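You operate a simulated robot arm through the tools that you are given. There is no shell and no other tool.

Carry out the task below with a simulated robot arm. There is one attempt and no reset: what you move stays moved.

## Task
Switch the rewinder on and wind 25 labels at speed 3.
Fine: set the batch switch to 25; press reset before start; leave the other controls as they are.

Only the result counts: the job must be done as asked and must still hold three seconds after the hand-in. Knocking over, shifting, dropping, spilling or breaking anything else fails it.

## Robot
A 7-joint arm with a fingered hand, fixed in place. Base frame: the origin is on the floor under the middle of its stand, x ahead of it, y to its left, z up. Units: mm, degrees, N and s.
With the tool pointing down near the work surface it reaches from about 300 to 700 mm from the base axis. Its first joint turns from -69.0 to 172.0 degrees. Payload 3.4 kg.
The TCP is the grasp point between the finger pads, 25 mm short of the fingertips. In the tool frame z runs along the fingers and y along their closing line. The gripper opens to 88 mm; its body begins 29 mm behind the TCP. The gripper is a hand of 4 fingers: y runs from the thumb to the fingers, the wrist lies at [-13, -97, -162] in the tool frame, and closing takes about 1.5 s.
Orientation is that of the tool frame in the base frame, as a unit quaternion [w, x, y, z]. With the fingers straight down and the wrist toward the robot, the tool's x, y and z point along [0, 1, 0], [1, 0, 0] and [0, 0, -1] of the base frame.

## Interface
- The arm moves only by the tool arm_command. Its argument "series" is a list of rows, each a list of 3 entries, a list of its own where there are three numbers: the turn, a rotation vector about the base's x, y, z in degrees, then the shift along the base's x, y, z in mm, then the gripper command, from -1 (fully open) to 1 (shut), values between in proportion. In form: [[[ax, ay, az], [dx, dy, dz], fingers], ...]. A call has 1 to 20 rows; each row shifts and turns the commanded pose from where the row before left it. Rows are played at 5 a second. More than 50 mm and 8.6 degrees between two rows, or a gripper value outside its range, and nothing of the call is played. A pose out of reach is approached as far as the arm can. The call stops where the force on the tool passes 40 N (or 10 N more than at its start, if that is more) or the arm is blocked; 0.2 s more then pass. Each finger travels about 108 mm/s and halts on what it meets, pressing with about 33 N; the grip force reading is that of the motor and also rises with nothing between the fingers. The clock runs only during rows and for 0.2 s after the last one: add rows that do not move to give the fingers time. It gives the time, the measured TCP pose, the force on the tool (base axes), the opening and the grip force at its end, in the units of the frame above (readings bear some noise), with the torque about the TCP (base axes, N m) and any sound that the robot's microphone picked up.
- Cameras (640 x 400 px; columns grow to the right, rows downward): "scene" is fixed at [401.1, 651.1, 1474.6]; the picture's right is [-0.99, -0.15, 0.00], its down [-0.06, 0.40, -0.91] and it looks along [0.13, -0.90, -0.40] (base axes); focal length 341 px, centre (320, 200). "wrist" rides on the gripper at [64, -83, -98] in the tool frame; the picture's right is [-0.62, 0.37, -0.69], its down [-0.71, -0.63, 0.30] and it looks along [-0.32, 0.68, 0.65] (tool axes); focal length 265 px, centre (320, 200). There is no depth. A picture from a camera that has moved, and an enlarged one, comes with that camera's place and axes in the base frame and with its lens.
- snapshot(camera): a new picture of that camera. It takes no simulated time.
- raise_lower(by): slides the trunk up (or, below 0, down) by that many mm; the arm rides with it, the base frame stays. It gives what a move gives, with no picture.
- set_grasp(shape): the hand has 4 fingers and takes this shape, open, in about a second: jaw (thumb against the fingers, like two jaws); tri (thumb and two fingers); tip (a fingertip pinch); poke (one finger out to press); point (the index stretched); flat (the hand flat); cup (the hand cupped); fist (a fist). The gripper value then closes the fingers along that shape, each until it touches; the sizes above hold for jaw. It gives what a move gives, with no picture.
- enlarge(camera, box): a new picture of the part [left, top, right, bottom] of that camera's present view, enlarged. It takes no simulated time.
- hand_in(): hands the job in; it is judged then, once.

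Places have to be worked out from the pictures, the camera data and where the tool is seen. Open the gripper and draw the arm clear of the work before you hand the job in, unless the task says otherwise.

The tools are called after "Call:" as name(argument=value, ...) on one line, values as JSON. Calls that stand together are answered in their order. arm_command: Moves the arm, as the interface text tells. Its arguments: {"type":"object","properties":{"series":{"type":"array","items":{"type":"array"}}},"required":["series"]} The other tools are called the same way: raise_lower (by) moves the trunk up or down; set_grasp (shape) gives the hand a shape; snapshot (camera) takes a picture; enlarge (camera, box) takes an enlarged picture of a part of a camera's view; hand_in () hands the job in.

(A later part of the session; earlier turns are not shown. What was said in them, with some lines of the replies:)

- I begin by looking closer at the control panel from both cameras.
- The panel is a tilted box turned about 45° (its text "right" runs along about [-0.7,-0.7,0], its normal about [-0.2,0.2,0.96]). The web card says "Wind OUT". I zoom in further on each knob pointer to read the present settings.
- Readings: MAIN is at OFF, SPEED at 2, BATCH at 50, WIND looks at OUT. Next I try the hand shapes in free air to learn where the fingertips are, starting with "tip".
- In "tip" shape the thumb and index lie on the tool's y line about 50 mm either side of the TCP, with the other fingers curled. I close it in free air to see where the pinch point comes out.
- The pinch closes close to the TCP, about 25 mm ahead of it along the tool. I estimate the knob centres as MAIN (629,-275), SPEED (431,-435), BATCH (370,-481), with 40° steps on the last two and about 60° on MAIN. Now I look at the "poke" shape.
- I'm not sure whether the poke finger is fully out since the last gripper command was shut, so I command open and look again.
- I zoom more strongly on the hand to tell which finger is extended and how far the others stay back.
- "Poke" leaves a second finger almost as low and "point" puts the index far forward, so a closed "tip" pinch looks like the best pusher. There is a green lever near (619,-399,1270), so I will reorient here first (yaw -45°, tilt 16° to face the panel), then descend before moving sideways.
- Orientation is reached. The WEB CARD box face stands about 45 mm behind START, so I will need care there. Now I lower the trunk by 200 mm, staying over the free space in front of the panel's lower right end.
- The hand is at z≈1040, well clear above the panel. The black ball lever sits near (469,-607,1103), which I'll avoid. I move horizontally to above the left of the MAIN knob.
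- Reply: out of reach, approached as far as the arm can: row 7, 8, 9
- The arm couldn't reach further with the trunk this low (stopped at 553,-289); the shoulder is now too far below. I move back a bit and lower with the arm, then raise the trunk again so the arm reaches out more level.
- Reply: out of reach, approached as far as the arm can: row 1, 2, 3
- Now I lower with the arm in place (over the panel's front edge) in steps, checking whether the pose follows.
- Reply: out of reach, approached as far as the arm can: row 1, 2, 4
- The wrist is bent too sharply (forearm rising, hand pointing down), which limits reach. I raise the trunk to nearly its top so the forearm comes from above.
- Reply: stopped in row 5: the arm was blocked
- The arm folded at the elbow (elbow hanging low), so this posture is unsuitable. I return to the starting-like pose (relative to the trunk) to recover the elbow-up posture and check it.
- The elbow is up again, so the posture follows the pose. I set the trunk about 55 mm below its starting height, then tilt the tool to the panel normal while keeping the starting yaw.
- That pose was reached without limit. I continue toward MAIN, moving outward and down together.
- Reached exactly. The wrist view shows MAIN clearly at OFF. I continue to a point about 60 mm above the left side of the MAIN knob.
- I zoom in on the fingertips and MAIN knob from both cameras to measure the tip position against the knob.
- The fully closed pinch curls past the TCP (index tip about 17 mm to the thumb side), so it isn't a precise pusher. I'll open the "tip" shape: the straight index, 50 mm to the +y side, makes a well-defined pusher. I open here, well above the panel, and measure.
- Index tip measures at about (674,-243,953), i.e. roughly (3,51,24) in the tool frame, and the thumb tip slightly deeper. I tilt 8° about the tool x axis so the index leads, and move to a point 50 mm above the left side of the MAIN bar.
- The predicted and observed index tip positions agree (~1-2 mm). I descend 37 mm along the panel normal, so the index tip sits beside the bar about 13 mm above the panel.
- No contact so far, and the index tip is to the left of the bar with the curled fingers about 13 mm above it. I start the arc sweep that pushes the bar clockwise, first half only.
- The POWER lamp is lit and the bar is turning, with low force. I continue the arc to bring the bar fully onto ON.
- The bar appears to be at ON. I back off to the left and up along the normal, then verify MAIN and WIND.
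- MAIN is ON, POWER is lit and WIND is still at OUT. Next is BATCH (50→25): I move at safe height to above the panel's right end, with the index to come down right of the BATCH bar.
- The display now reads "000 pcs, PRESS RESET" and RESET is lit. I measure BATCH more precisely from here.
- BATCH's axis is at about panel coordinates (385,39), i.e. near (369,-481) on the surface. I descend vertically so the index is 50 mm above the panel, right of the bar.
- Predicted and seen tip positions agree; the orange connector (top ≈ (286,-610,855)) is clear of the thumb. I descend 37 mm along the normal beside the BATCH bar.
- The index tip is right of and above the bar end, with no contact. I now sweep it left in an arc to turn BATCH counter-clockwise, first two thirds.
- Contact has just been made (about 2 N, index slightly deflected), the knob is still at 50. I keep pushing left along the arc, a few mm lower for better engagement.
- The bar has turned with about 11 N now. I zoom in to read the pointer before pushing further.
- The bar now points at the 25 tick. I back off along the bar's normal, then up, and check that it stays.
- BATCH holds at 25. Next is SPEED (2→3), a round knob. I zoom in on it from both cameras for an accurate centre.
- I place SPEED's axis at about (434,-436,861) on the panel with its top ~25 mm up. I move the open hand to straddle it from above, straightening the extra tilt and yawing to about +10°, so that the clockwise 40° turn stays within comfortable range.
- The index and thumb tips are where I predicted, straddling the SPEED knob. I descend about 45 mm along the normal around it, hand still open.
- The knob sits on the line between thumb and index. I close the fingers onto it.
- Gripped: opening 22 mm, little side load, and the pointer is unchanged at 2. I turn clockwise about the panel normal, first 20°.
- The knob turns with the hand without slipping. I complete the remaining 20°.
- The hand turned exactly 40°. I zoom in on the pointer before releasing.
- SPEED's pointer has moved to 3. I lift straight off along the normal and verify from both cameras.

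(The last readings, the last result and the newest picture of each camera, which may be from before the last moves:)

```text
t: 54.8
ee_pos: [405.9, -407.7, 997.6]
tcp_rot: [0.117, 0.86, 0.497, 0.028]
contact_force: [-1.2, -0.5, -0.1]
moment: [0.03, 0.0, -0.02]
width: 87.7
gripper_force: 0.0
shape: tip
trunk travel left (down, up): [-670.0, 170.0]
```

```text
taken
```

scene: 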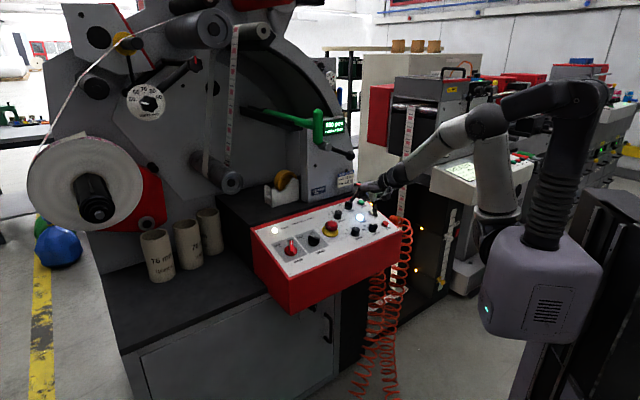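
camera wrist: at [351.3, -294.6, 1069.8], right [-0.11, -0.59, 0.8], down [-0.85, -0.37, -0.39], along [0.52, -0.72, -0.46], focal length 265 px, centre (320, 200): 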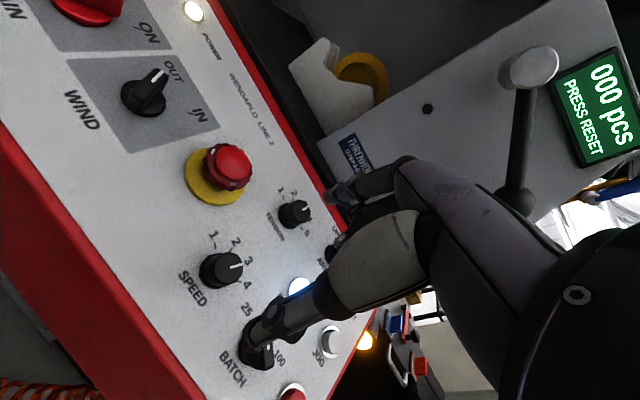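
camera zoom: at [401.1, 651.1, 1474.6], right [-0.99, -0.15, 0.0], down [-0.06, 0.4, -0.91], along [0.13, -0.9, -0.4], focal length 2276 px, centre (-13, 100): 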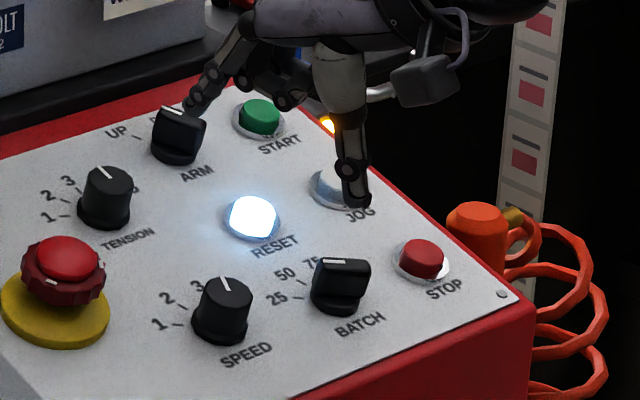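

Call:
enlarge(camera="wrist", box=[180, 220, 270, 310])

Call:
enlarge(camera="scene", box=[350, 218, 380, 242])

```text
4.44 times, centred on (225, 265) of wrist
camera zoom: at [351.3, -294.6, 1069.8], right [-0.11, -0.59, 0.8], down [-0.85, -0.37, -0.39], along [0.52, -0.72, -0.46], focal length 1180 px, centre (742, -89)
```

zoom: 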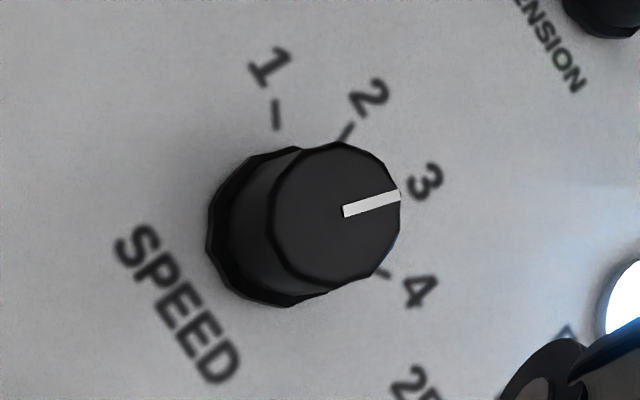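

```text
16.00 times, centred on (365, 230) of scene
camera zoom: at [401.1, 651.1, 1474.6], right [-0.99, -0.15, 0.0], down [-0.06, 0.4, -0.91], along [0.13, -0.9, -0.4], focal length 5462 px, centre (-400, -280)
```

zoom: 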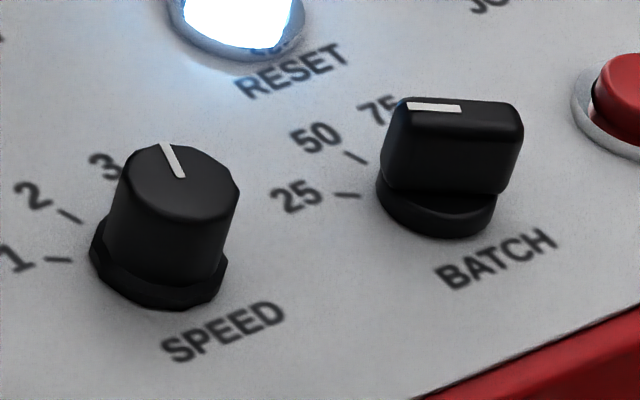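

SPEED computes to +20° (=3) and BATCH to -59° (=25). Now for the buttons I use the "point" shape (index leading, thumb folded) and tilt another 10° so the index stands nearly square to the panel.

Call:
set_grasp(shape="point")

Call:
arm_command(series=[[[2.52, 4.31, -0.34], [0, 0, 0], -1], [[2.52, 4.31, -0.34], [0, 0, 0], -1], [[0, 0, 0], [0, 0, 0], -1], [[0, 0, 0], [0, 0, 0], -1]])

Call:
enlarge(camera="scene", box=[325, 155, 425, 235])

Call:
snapshot(camera="wrist")

```text
t: 55.7
ee_pos: [406.4, -406.5, 998.1]
tcp_rot: [0.118, 0.859, 0.497, 0.027]
contact_force: [-0.1, -0.8, -1.1]
moment: [0.01, 0.03, -0.04]
width: 80.9
gripper_force: 0.0
shape: point
trunk travel left (down, up): [-670.0, 170.0]
```

```text
t: 56.7
ee_pos: [406.7, -406.3, 997.3]
tcp_rot: [0.042, 0.866, 0.498, -0.018]
contact_force: [0.1, 0.3, -0.5]
moment: [0.01, 0.0, 0.03]
width: 80.3
gripper_force: 0.1
shape: point
trunk travel left (down, up): [-670.0, 170.0]
```

```text
5.00 times, centred on (375, 195) of scene
camera zoom: at [401.1, 651.1, 1474.6], right [-0.99, -0.15, 0.0], down [-0.06, 0.4, -0.91], along [0.13, -0.9, -0.4], focal length 1707 px, centre (45, 225)
```

zoom: 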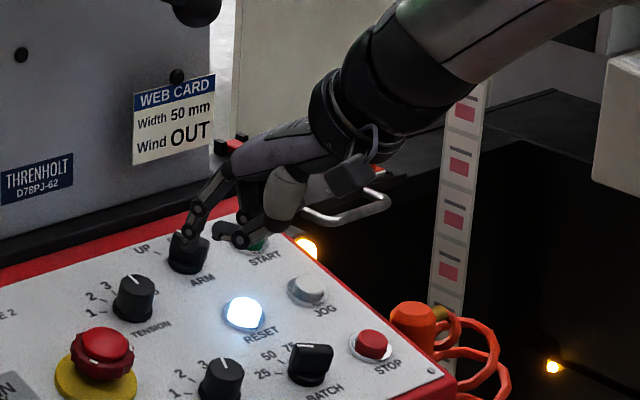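

```text
taken
camera wrist: at [365.1, -299.6, 1086.7], right [0.0, -0.66, 0.76], down [-0.9, -0.33, -0.29], along [0.43, -0.68, -0.59], focal length 265 px, centre (320, 200)
```

wrist: 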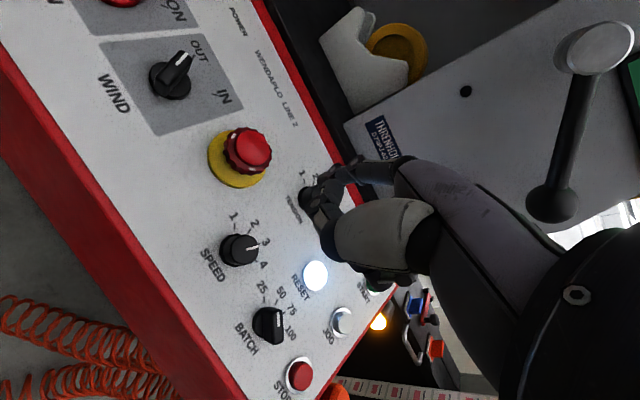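

Call:
enlarge(camera="scene", box=[350, 185, 390, 213])

Call:
enlarge(camera="wrist", box=[280, 140, 440, 300])

```text
14.29 times, centred on (370, 199) of scene
camera zoom: at [401.1, 651.1, 1474.6], right [-0.99, -0.15, 0.0], down [-0.06, 0.4, -0.91], along [0.13, -0.9, -0.4], focal length 4876 px, centre (-394, 214)
```

zoom: 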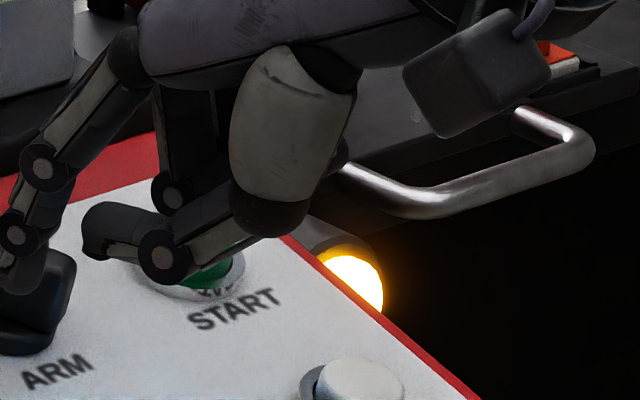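

```text
2.50 times, centred on (360, 220) of wrist
camera zoom: at [365.1, -299.6, 1086.7], right [0.0, -0.66, 0.76], down [-0.9, -0.33, -0.29], along [0.43, -0.68, -0.59], focal length 664 px, centre (220, 150)
```

zoom: 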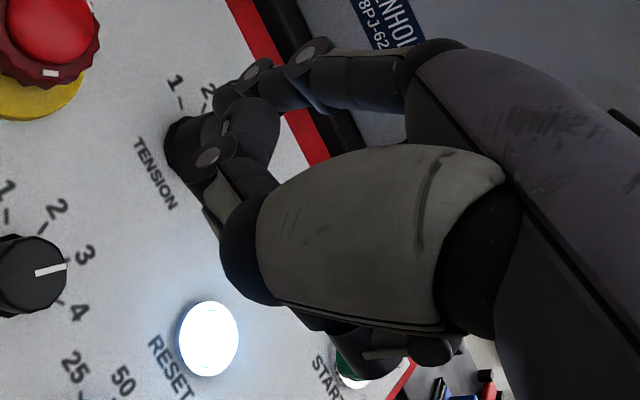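

In "point" the index tip comes out at about (2,61,26) in the tool frame and leads the folded thumb by ~25 mm toward the panel. RESET is near panel (382,112). I move the index tip to ~40 mm above it.

Call:
arm_command(series=[[[0, 0, 0], [-15.8, -27.6, -10], -1], [[0, 0, 0], [-15.8, -27.6, -15], -1], [[0, 0, 0], [-15.9, -27.7, -15], -1], [[0, 0, 0], [0, 0, -18.7], -1], [[0, 0, 0], [0, 0, 0], -1], [[0, 0, 0], [0, 0, 0], -1]])

Call:
enlarge(camera="scene", box=[340, 185, 410, 235])

Call:
enlarge(camera="wrist", box=[200, 120, 440, 320])

```text
t: 58.1
ee_pos: [359.5, -489.1, 939.7]
tcp_rot: [0.042, 0.866, 0.498, -0.016]
contact_force: [0.3, 0.2, -0.1]
moment: [-0.01, -0.02, 0.02]
width: 80.8
gripper_force: 0.0
shape: point
trunk travel left (down, up): [-670.0, 170.0]
```

```text
8.00 times, centred on (375, 210) of scene
camera zoom: at [401.1, 651.1, 1474.6], right [-0.99, -0.15, 0.0], down [-0.06, 0.4, -0.91], along [0.13, -0.9, -0.4], focal length 2731 px, centre (-120, 120)
```

zoom: 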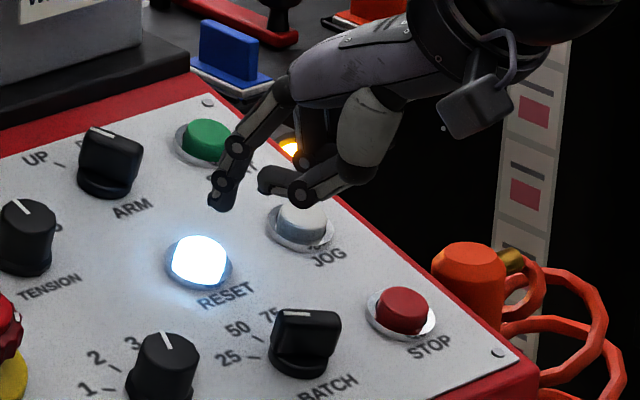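

```text
2.00 times, centred on (320, 220) of wrist
camera zoom: at [317.2, -383.3, 1027.5], right [0.0, -0.66, 0.75], down [-0.9, -0.33, -0.29], along [0.44, -0.68, -0.59], focal length 531 px, centre (320, 160)
```

zoom: 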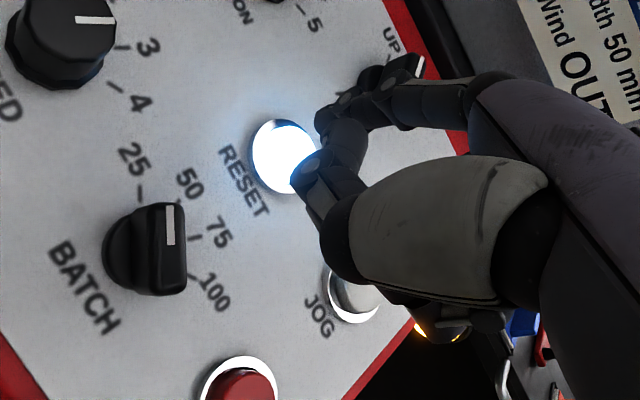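

Call:
enlarge(camera="wrist", box=[290, 140, 390, 220])

Call:
enlarge(camera="scene", box=[355, 195, 385, 221])

```text
5.00 times, centred on (340, 180) of wrist
camera zoom: at [317.2, -383.3, 1027.5], right [0.0, -0.66, 0.75], down [-0.9, -0.33, -0.29], along [0.44, -0.68, -0.59], focal length 1327 px, centre (220, 300)
```

zoom: 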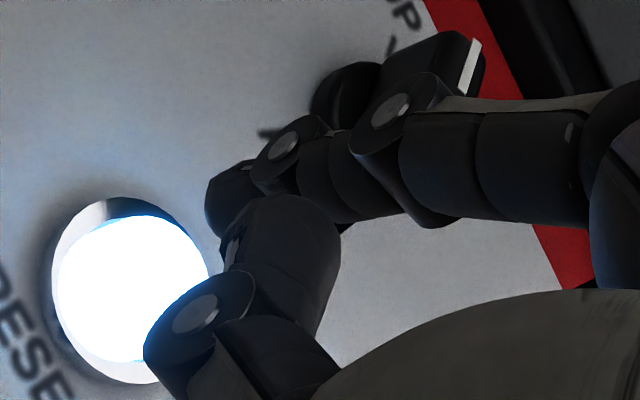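

```text
15.38 times, centred on (370, 208) of scene
camera zoom: at [401.1, 651.1, 1474.6], right [-0.99, -0.15, 0.0], down [-0.06, 0.4, -0.91], along [0.13, -0.9, -0.4], focal length 5251 px, centre (-449, 77)
```

zoom: 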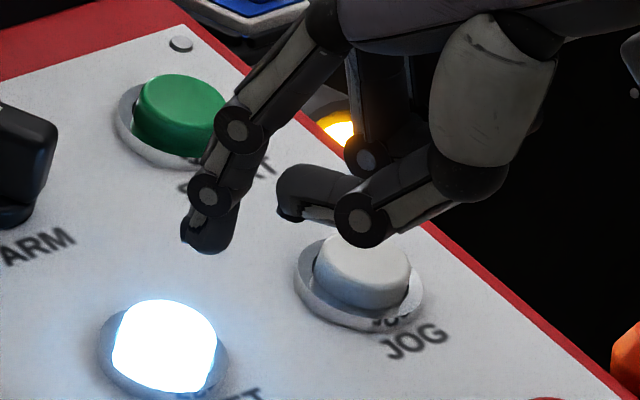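

Triangulating the tip gives (411,-508,921) and the RESET ring (421,-532,879), so the index actually sits at tool x≈+11. I correct: 10 mm right and 12 mm up the panel, and come down to ~25 mm above the panel.

Call:
arm_command(series=[[[0, 0, 0], [2.6, -9.8, -6], -1], [[0, 0, 0], [2.7, -9.8, -6], -1], [[0, 0, 0], [0, 0, -7.1], -1], [[0, 0, 0], [0, 0, 0], -1], [[0, 0, 0], [0, 0, 0], -1]])

Call:
enlarge(camera="wrist", box=[270, 140, 370, 220])

Call:
enlarge(camera="scene", box=[355, 195, 385, 221])

```text
t: 59.3
ee_pos: [364.0, -508.4, 918.5]
tcp_rot: [0.041, 0.866, 0.497, -0.017]
contact_force: [0.2, 0.7, 0.0]
moment: [0.03, -0.01, -0.03]
width: 80.7
gripper_force: 0.1
shape: point
trunk travel left (down, up): [-670.0, 170.0]
```

```text
5.00 times, centred on (320, 180) of wrist
camera zoom: at [322.5, -402.4, 1008.8], right [0.0, -0.66, 0.75], down [-0.9, -0.33, -0.29], along [0.44, -0.68, -0.59], focal length 1327 px, centre (320, 300)
```

zoom: 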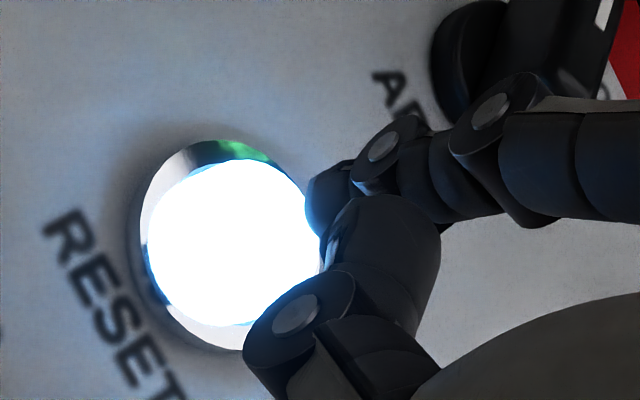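

```text
15.38 times, centred on (370, 208) of scene
camera zoom: at [401.1, 651.1, 1474.6], right [-0.99, -0.15, 0.0], down [-0.06, 0.4, -0.91], along [0.13, -0.9, -0.4], focal length 5251 px, centre (-449, 77)
```

zoom: 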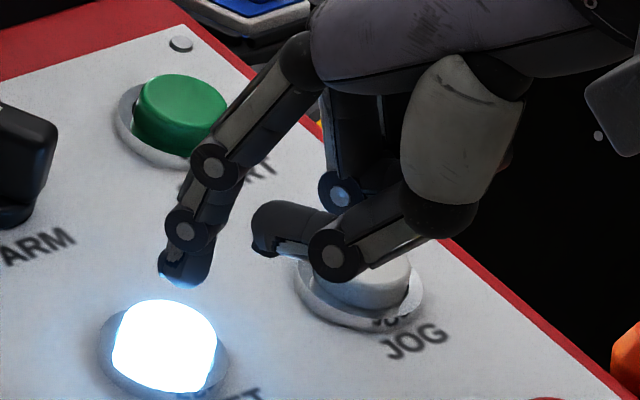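

The tip is now straight above RESET (both views agree within a few mm), about 13 mm above its cap. I press down slowly along the normal.

Call:
arm_command(series=[[[0, 0, 0], [0.58, -0.58, -2.88], -1], [[0, 0, 0], [0.58, -0.58, -2.88], -1], [[0, 0, 0], [0.58, -0.58, -2.88], -1], [[0, 0, 0], [0.58, -0.58, -2.88], -1], [[0, 0, 0], [0.4, -0.4, -2], -1]])

Call:
enlarge(camera="scene", box=[355, 195, 385, 221])

Call:
enlarge(camera="scene", box=[290, 100, 370, 160])

```text
t: 60.5
ee_pos: [366.4, -511.2, 906.5]
tcp_rot: [0.041, 0.866, 0.498, -0.018]
contact_force: [0.1, 0.1, 1.4]
moment: [-0.02, -0.05, -0.02]
width: 80.7
gripper_force: 0.0
shape: point
trunk travel left (down, up): [-670.0, 170.0]
```

```text
15.38 times, centred on (370, 208) of scene
camera zoom: at [401.1, 651.1, 1474.6], right [-0.99, -0.15, 0.0], down [-0.06, 0.4, -0.91], along [0.13, -0.9, -0.4], focal length 5251 px, centre (-449, 77)
```

zoom: 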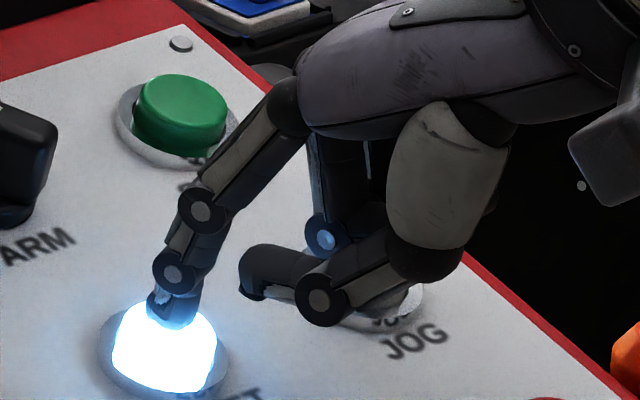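

```text
6.67 times, centred on (330, 130) of scene
camera zoom: at [401.1, 651.1, 1474.6], right [-0.99, -0.15, 0.0], down [-0.06, 0.4, -0.91], along [0.13, -0.9, -0.4], focal length 2276 px, centre (253, 667)
```

zoom: 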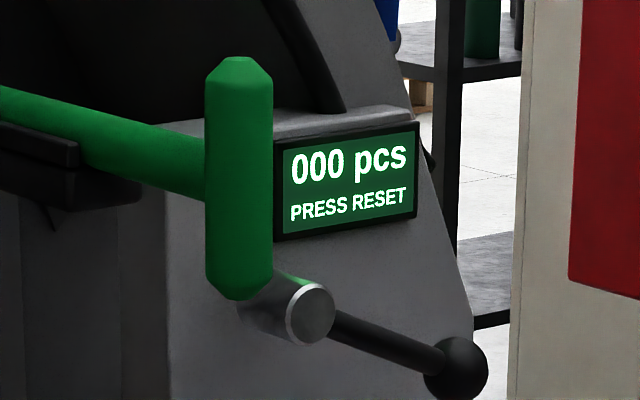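

The tip just touches the RESET cap (1.4 N) and the display still reads PRESS RESET. I press a few mm further.

Call:
arm_command(series=[[[0, 0, 0], [0.3, -0.3, -1.45], -1], [[0, 0, 0], [0.3, -0.3, -1.45], -1], [[0, 0, 0], [0.3, -0.3, -1.45], -1], [[0, 0, 0], [0, 0, 0], -1]])

Call:
enlarge(camera="scene", box=[290, 100, 390, 220])

```text
t: 61.5
ee_pos: [366.6, -512.8, 902.7]
tcp_rot: [0.042, 0.866, 0.498, -0.018]
contact_force: [-0.6, 0.7, 2.8]
moment: [-0.02, -0.09, 0.0]
width: 0.0
gripper_force: 0.0
shape: point
trunk travel left (down, up): [-670.0, 170.0]
heard: click
```

```text
3.33 times, centred on (340, 160) of scene
camera zoom: at [401.1, 651.1, 1474.6], right [-0.99, -0.15, 0.0], down [-0.06, 0.4, -0.91], along [0.13, -0.9, -0.4], focal length 1138 px, centre (253, 333)
```

zoom: 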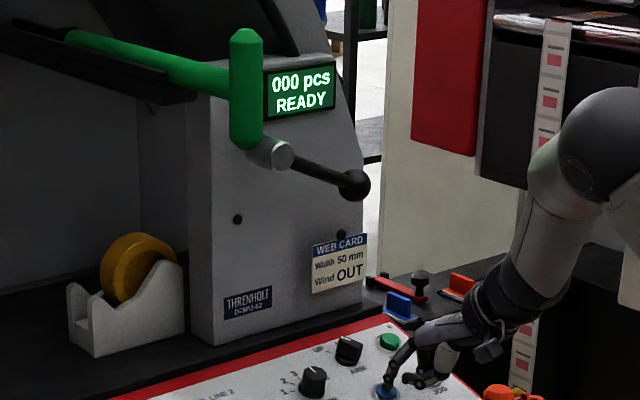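

A click was heard and the display reads READY. I lift off along the normal.

Call:
arm_command(series=[[[0, 0, 0], [-2, 2, 9.6], -1], [[0, 0, 0], [-3, 3, 14.4], -1], [[0, 0, 0], [-4, 4, 19.2], -1], [[0, 0, 0], [0, 0, 0], -1], [[0, 0, 0], [0, 0, 0], -1]])

Call:
enlarge(camera="scene", box=[310, 110, 420, 230])

Call:
snapshot(camera="wrist")

Call:
enlarge(camera="scene", box=[350, 180, 390, 212])

```text
t: 62.7
ee_pos: [359.1, -503.2, 945.0]
tcp_rot: [0.043, 0.866, 0.498, -0.017]
contact_force: [-0.2, -0.4, 0.6]
moment: [0.01, 0.01, -0.01]
width: 0.0
gripper_force: 0.1
shape: point
trunk travel left (down, up): [-670.0, 170.0]
```

```text
3.33 times, centred on (365, 170) of scene
camera zoom: at [401.1, 651.1, 1474.6], right [-0.99, -0.15, 0.0], down [-0.06, 0.4, -0.91], along [0.13, -0.9, -0.4], focal length 1138 px, centre (170, 300)
```

zoom: 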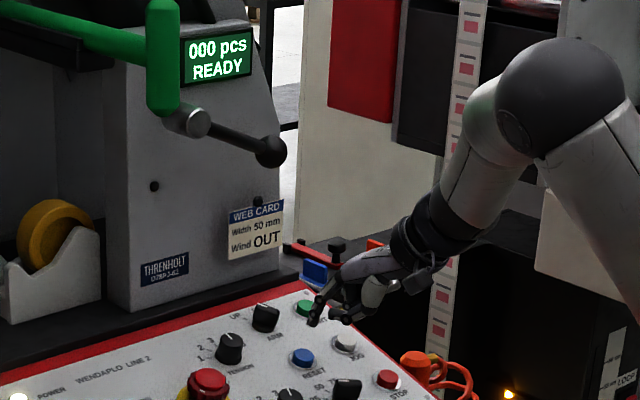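

```text
taken
camera wrist: at [317.2, -397.4, 1034.5], right [0.0, -0.66, 0.75], down [-0.9, -0.33, -0.29], along [0.44, -0.68, -0.59], focal length 265 px, centre (320, 200)
```

wrist: 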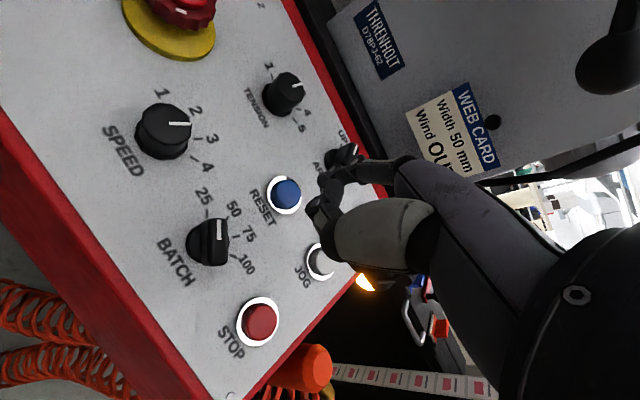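

```text
12.50 times, centred on (370, 196) of scene
camera zoom: at [401.1, 651.1, 1474.6], right [-0.99, -0.15, 0.0], down [-0.06, 0.4, -0.91], along [0.13, -0.9, -0.4], focal length 4267 px, centre (-305, 250)
```

zoom: 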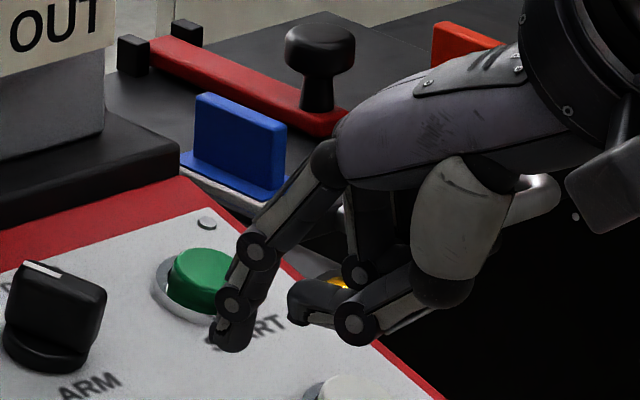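

The display still reads READY. START is at about panel (450,189); I move the index tip to ~45 mm above it, staying clear of the box and ball lever.

Call:
arm_command(series=[[[0, 0, 0], [1.8, -32.5, 7], -1], [[0, 0, 0], [1.8, -32.5, 5], -1], [[0, 0, 0], [1.9, -32.6, 3], -1], [[0, 0, 0], [0, 0, 0], -1], [[0, 0, 0], [0, 0, 0], -1]])

Call:
enlarge(camera="scene", box=[350, 175, 390, 207])

Call:
snapshot(camera="wrist")

Call:
snapshot(camera="scene")

```text
t: 63.9
ee_pos: [363.8, -600.7, 959.7]
tcp_rot: [0.042, 0.866, 0.498, -0.017]
contact_force: [-0.5, -0.1, 0.1]
moment: [-0.01, 0.04, -0.01]
width: 0.1
gripper_force: 0.1
shape: point
trunk travel left (down, up): [-670.0, 170.0]
```

```text
12.50 times, centred on (370, 191) of scene
camera zoom: at [401.1, 651.1, 1474.6], right [-0.99, -0.15, 0.0], down [-0.06, 0.4, -0.91], along [0.13, -0.9, -0.4], focal length 4267 px, centre (-305, 312)
```

zoom: 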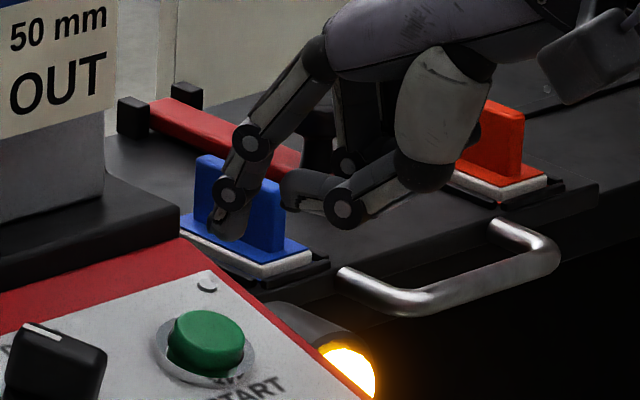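

```text
taken
camera wrist: at [322.4, -495.6, 1049.9], right [0.0, -0.66, 0.75], down [-0.9, -0.33, -0.29], along [0.43, -0.68, -0.59], focal length 265 px, centre (320, 200)
```

wrist: 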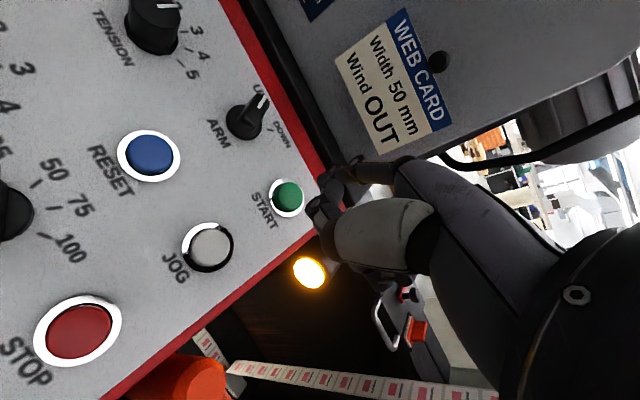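

```text
taken
```

scene: 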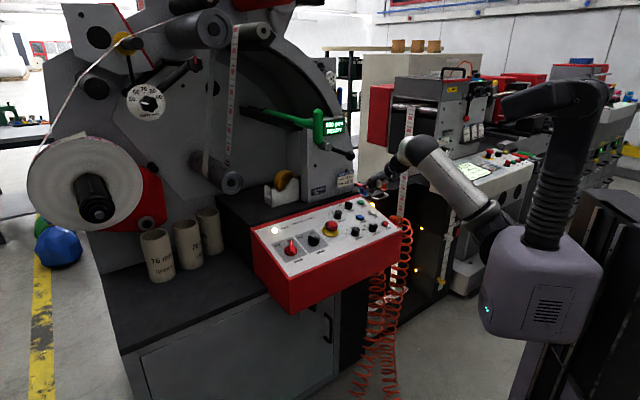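

Triangulation puts START at panel (453,187), within 3 mm of the tip's present axis. I correct and come down to ~18 mm above the panel.

Call:
arm_command(series=[[[0, 0, 0], [-0.7, -2.7, -8], -1], [[0, 0, 0], [1.7, -1.7, -8.5], -1], [[0, 0, 0], [1.8, -1.8, -9], -1], [[0, 0, 0], [0, 0, 0], -1], [[0, 0, 0], [0, 0, 0], -1]])

Call:
enlarge(camera="scene", box=[350, 175, 390, 207])

Call:
enlarge(camera="wrist", box=[250, 120, 410, 260])

```text
t: 65.1
ee_pos: [367.5, -609.0, 934.9]
tcp_rot: [0.042, 0.866, 0.498, -0.018]
contact_force: [-0.6, 0.4, 0.3]
moment: [0.03, 0.0, -0.01]
width: 0.0
gripper_force: 0.1
shape: point
trunk travel left (down, up): [-670.0, 170.0]
```

```text
12.50 times, centred on (370, 191) of scene
camera zoom: at [401.1, 651.1, 1474.6], right [-0.99, -0.15, 0.0], down [-0.06, 0.4, -0.91], along [0.13, -0.9, -0.4], focal length 4267 px, centre (-305, 312)
```

zoom: 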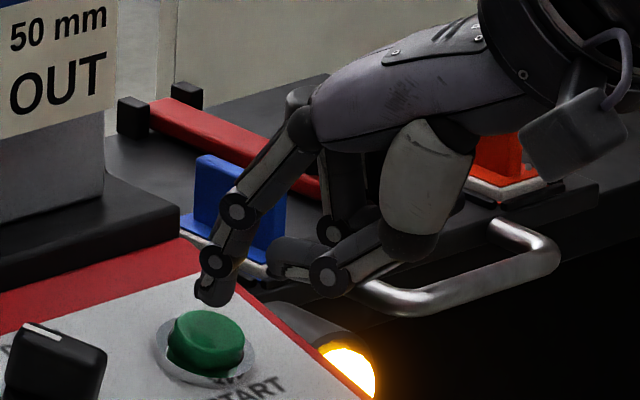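

```text
2.86 times, centred on (330, 190) of wrist
camera zoom: at [325.3, -501.8, 1023.9], right [0.0, -0.66, 0.75], down [-0.9, -0.33, -0.29], along [0.44, -0.68, -0.59], focal length 758 px, centre (291, 229)
```

zoom: 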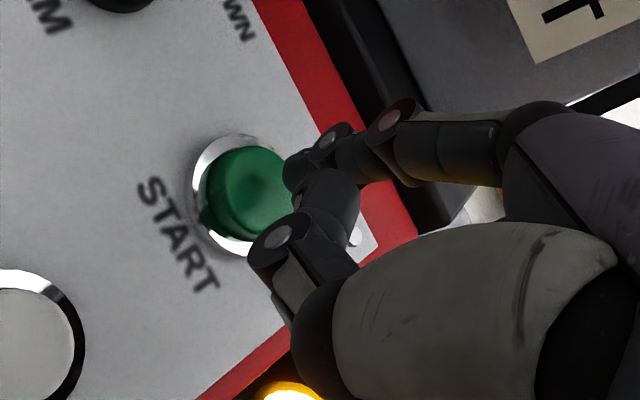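

The tip is centred above START within ~2 mm, about 8 mm over its cap. I press down slowly.

Call:
arm_command(series=[[[0, 0, 0], [-0.3, 0.3, -2.6], -1], [[0, 0, 0], [0.2, -0.2, -2.5], -1], [[0, 0, 0], [0.4, -0.4, -2.4], -1], [[0, 0, 0], [0.4, -0.4, -2], -1], [[0, 0, 0], [0.4, -0.4, -1.5], -1], [[0, 0, 0], [0, 0, 0], -1]])

Call:
enlarge(camera="scene", box=[310, 105, 420, 225])

```text
t: 66.5
ee_pos: [367.5, -608.7, 925.8]
tcp_rot: [0.043, 0.866, 0.498, -0.016]
contact_force: [-0.8, -0.5, 0.8]
moment: [-0.02, -0.05, 0.01]
width: 80.4
gripper_force: 0.0
shape: point
trunk travel left (down, up): [-670.0, 170.0]
```

```text
3.33 times, centred on (365, 165) of scene
camera zoom: at [401.1, 651.1, 1474.6], right [-0.99, -0.15, 0.0], down [-0.06, 0.4, -0.91], along [0.13, -0.9, -0.4], focal length 1138 px, centre (170, 317)
```

zoom: 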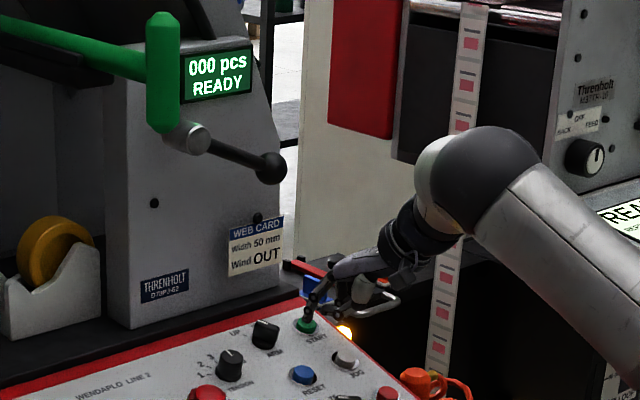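

Contact begins, the display still reads READY. I press a few mm further.

Call:
arm_command(series=[[[0, 0, 0], [0.3, -0.3, -1.45], -1], [[0, 0, 0], [0.3, -0.3, -1.45], -1], [[0, 0, 0], [0.3, -0.3, -1.45], -1], [[0, 0, 0], [0, 0, 0], -1]])

Call:
enlarge(camera="scene", box=[310, 105, 420, 225])

```text
t: 67.5
ee_pos: [368.7, -608.9, 920.6]
tcp_rot: [0.042, 0.866, 0.498, -0.016]
contact_force: [-1.3, 1.3, 3.8]
moment: [-0.09, -0.21, -0.04]
width: 0.4
gripper_force: 0.0
shape: point
trunk travel left (down, up): [-670.0, 170.0]
heard: click
```

```text
3.33 times, centred on (365, 165) of scene
camera zoom: at [401.1, 651.1, 1474.6], right [-0.99, -0.15, 0.0], down [-0.06, 0.4, -0.91], along [0.13, -0.9, -0.4], focal length 1138 px, centre (170, 317)
```

zoom: 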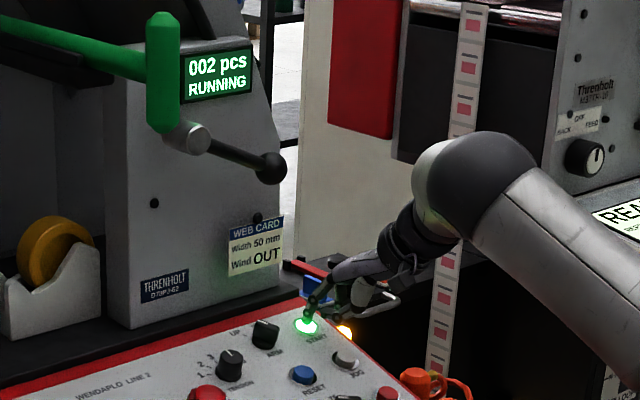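

A click: the display shows "002 pcs RUNNING". I lift off along the normal and draw the hand back toward the robot.

Call:
arm_command(series=[[[0, 0, 0], [-2, 2, 9.6], -1], [[0, 0, 0], [-4, 4, 19.2], -1], [[0, 0, 0], [-6, 6, 28], -1], [[0, 0, 0], [-10, 25, 30], -1], [[0, 0, 0], [-15, 35, 20], -1], [[0, 0, 0], [-15, 35, 20], -1], [[0, 0, 0], [-10, 35, 20], -1], [[0, 0, 0], [0, 0, 0], -1], [[0, 0, 0], [0, 0, 0], -1]])

Call:
snapshot(camera="scene")

Call:
enlarge(camera="scene", box=[240, 100, 420, 280])

```text
t: 69.5
ee_pos: [307.8, -468.1, 1066.0]
tcp_rot: [0.042, 0.866, 0.497, -0.017]
contact_force: [-1.1, 1.6, 0.1]
moment: [-0.01, 0.0, 0.0]
width: 0.0
gripper_force: 0.1
shape: point
trunk travel left (down, up): [-670.0, 170.0]
```

```text
taken
```

scene: 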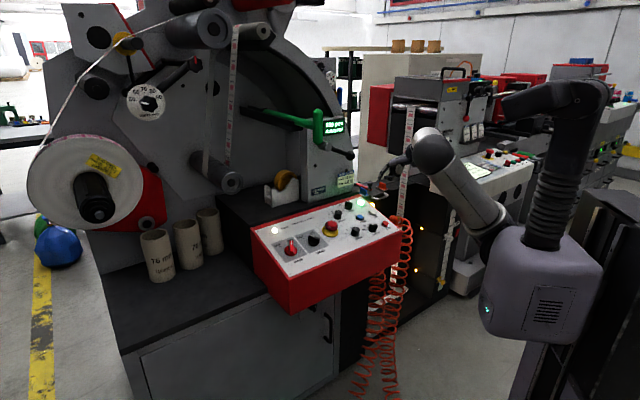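

```text
2.22 times, centred on (330, 190) of scene
camera zoom: at [401.1, 651.1, 1474.6], right [-0.99, -0.15, 0.0], down [-0.06, 0.4, -0.91], along [0.13, -0.9, -0.4], focal length 758 px, centre (298, 222)
```

zoom: 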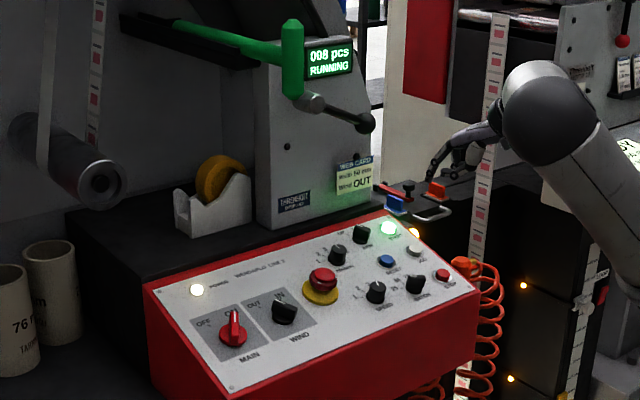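

It's counting (008 pcs, RUNNING) with the hand clear. I retract further up and wait for the batch to finish.

Call:
arm_command(series=[[[0, 0, 0], [0, 15, 30], -1], [[0, 0, 0], [0, 15, 30], -1], [[0, 0, 0], [0, 10, 30], -1], [[0, 0, 0], [0, 0, 20], -1], [[0, 0, 0], [0, 0, 0], -1], [[0, 0, 0], [0, 0, 0], -1], [[0, 0, 0], [0, 0, 0], -1], [[0, 0, 0], [0, 0, 0], -1], [[0, 0, 0], [0, 0, 0], -1], [[0, 0, 0], [0, 0, 0], -1], [[0, 0, 0], [0, 0, 0], -1], [[0, 0, 0], [0, 0, 0], -1], [[0, 0, 0], [0, 0, 0], -1], [[0, 0, 0], [0, 0, 0], -1], [[0, 0, 0], [0, 0, 0], -1], [[0, 0, 0], [0, 0, 0], -1], [[0, 0, 0], [0, 0, 0], -1], [[0, 0, 0], [0, 0, 0], -1], [[0, 0, 0], [0, 0, 0], -1], [[0, 0, 0], [0, 0, 0], -1]])

Call:
enlarge(camera="scene", box=[240, 100, 420, 280])

```text
t: 73.7
ee_pos: [307.8, -426.3, 1176.0]
tcp_rot: [0.043, 0.866, 0.498, -0.017]
contact_force: [0.3, 0.2, 0.0]
moment: [-0.02, -0.03, 0.01]
width: 0.0
gripper_force: 0.1
shape: point
trunk travel left (down, up): [-670.0, 170.0]
```

```text
2.22 times, centred on (330, 190) of scene
camera zoom: at [401.1, 651.1, 1474.6], right [-0.99, -0.15, 0.0], down [-0.06, 0.4, -0.91], along [0.13, -0.9, -0.4], focal length 758 px, centre (298, 222)
```

zoom: 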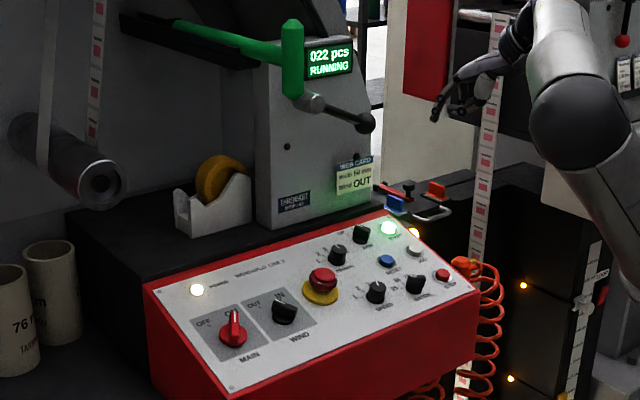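

022 pcs and still running. I open the hand to the jaw shape here, clear of everything, and wait until the batch ends.

Call:
set_grasp(shape="jaw")

Call:
arm_command(series=[[[0, 0, 0], [0, 0, 0], -1], [[0, 0, 0], [0, 0, 0], -1], [[0, 0, 0], [0, 0, 0], -1], [[0, 0, 0], [0, 0, 0], -1], [[0, 0, 0], [0, 0, 0], -1], [[0, 0, 0], [0, 0, 0], -1], [[0, 0, 0], [0, 0, 0], -1], [[0, 0, 0], [0, 0, 0], -1]])

Call:
enlarge(camera="scene", box=[240, 100, 420, 280])

Call:
enlarge(camera="scene", box=[260, 190, 410, 270])

Call:
snapshot(camera="wrist")

```text
t: 74.6
ee_pos: [307.9, -426.4, 1177.2]
tcp_rot: [0.041, 0.866, 0.498, -0.017]
contact_force: [-0.1, 0.4, 0.1]
moment: [0.02, 0.01, 0.04]
width: 87.6
gripper_force: 0.1
shape: jaw
trunk travel left (down, up): [-670.0, 170.0]
```

```text
t: 76.4
ee_pos: [308.0, -427.1, 1175.6]
tcp_rot: [0.042, 0.866, 0.498, -0.018]
contact_force: [0.6, 0.7, 0.1]
moment: [-0.01, -0.02, -0.01]
width: 87.8
gripper_force: 0.0
shape: jaw
trunk travel left (down, up): [-670.0, 170.0]
```

```text
2.22 times, centred on (330, 190) of scene
camera zoom: at [401.1, 651.1, 1474.6], right [-0.99, -0.15, 0.0], down [-0.06, 0.4, -0.91], along [0.13, -0.9, -0.4], focal length 758 px, centre (298, 222)
```

zoom: 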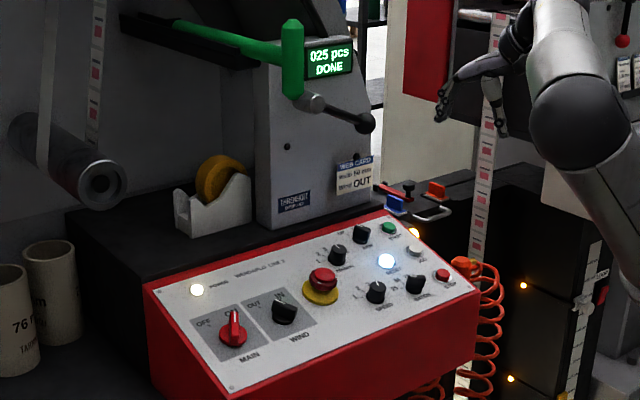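

```text
4.27 times, centred on (335, 230) of scene
camera zoom: at [401.1, 651.1, 1474.6], right [-0.99, -0.15, 0.0], down [-0.06, 0.4, -0.91], along [0.13, -0.9, -0.4], focal length 1456 px, centre (256, 72)
```

zoom: 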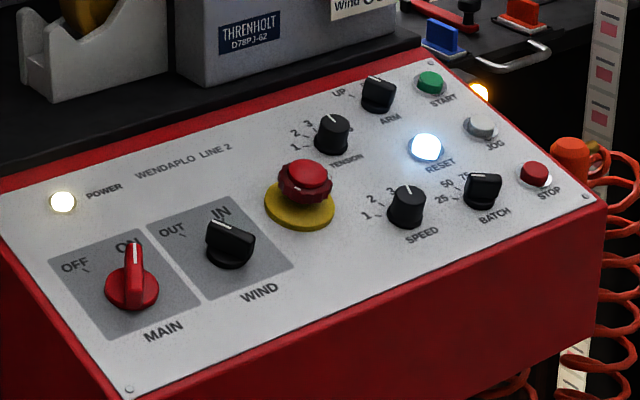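

```text
taken
camera wrist: at [266.2, -320.8, 1264.8], right [0.0, -0.66, 0.75], down [-0.9, -0.33, -0.29], along [0.44, -0.68, -0.59], focal length 265 px, centre (320, 200)
```

wrist: 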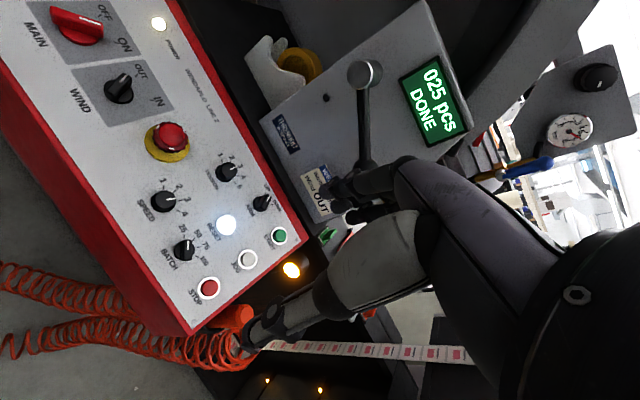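

The display reads "025 pcs DONE". MAIN is ON, SPEED is at 3, BATCH is at 25, the other controls are unchanged, and the hand is open and clear. I hand the job in.

Call:
hand_in()

```text
The job is handed in.
```

The rewinder is on and has wound 25 labels at speed 3. Its display read "025 pcs DONE" when I handed the job in.

- **MAIN:** turned from OFF to ON, and the POWER lamp is lit.
- **BATCH:** turned from 50 to 25.
- **SPEED:** turned from 2 to 3.
- **RESET, then START:** I pressed RESET first and the display went to READY. START then ran the batch to the end.

WIND is still at OUT, and the other controls look unchanged in the last pictures. The hand was open and clear of the panel. I saw nothing knocked over, shifted or dropped.
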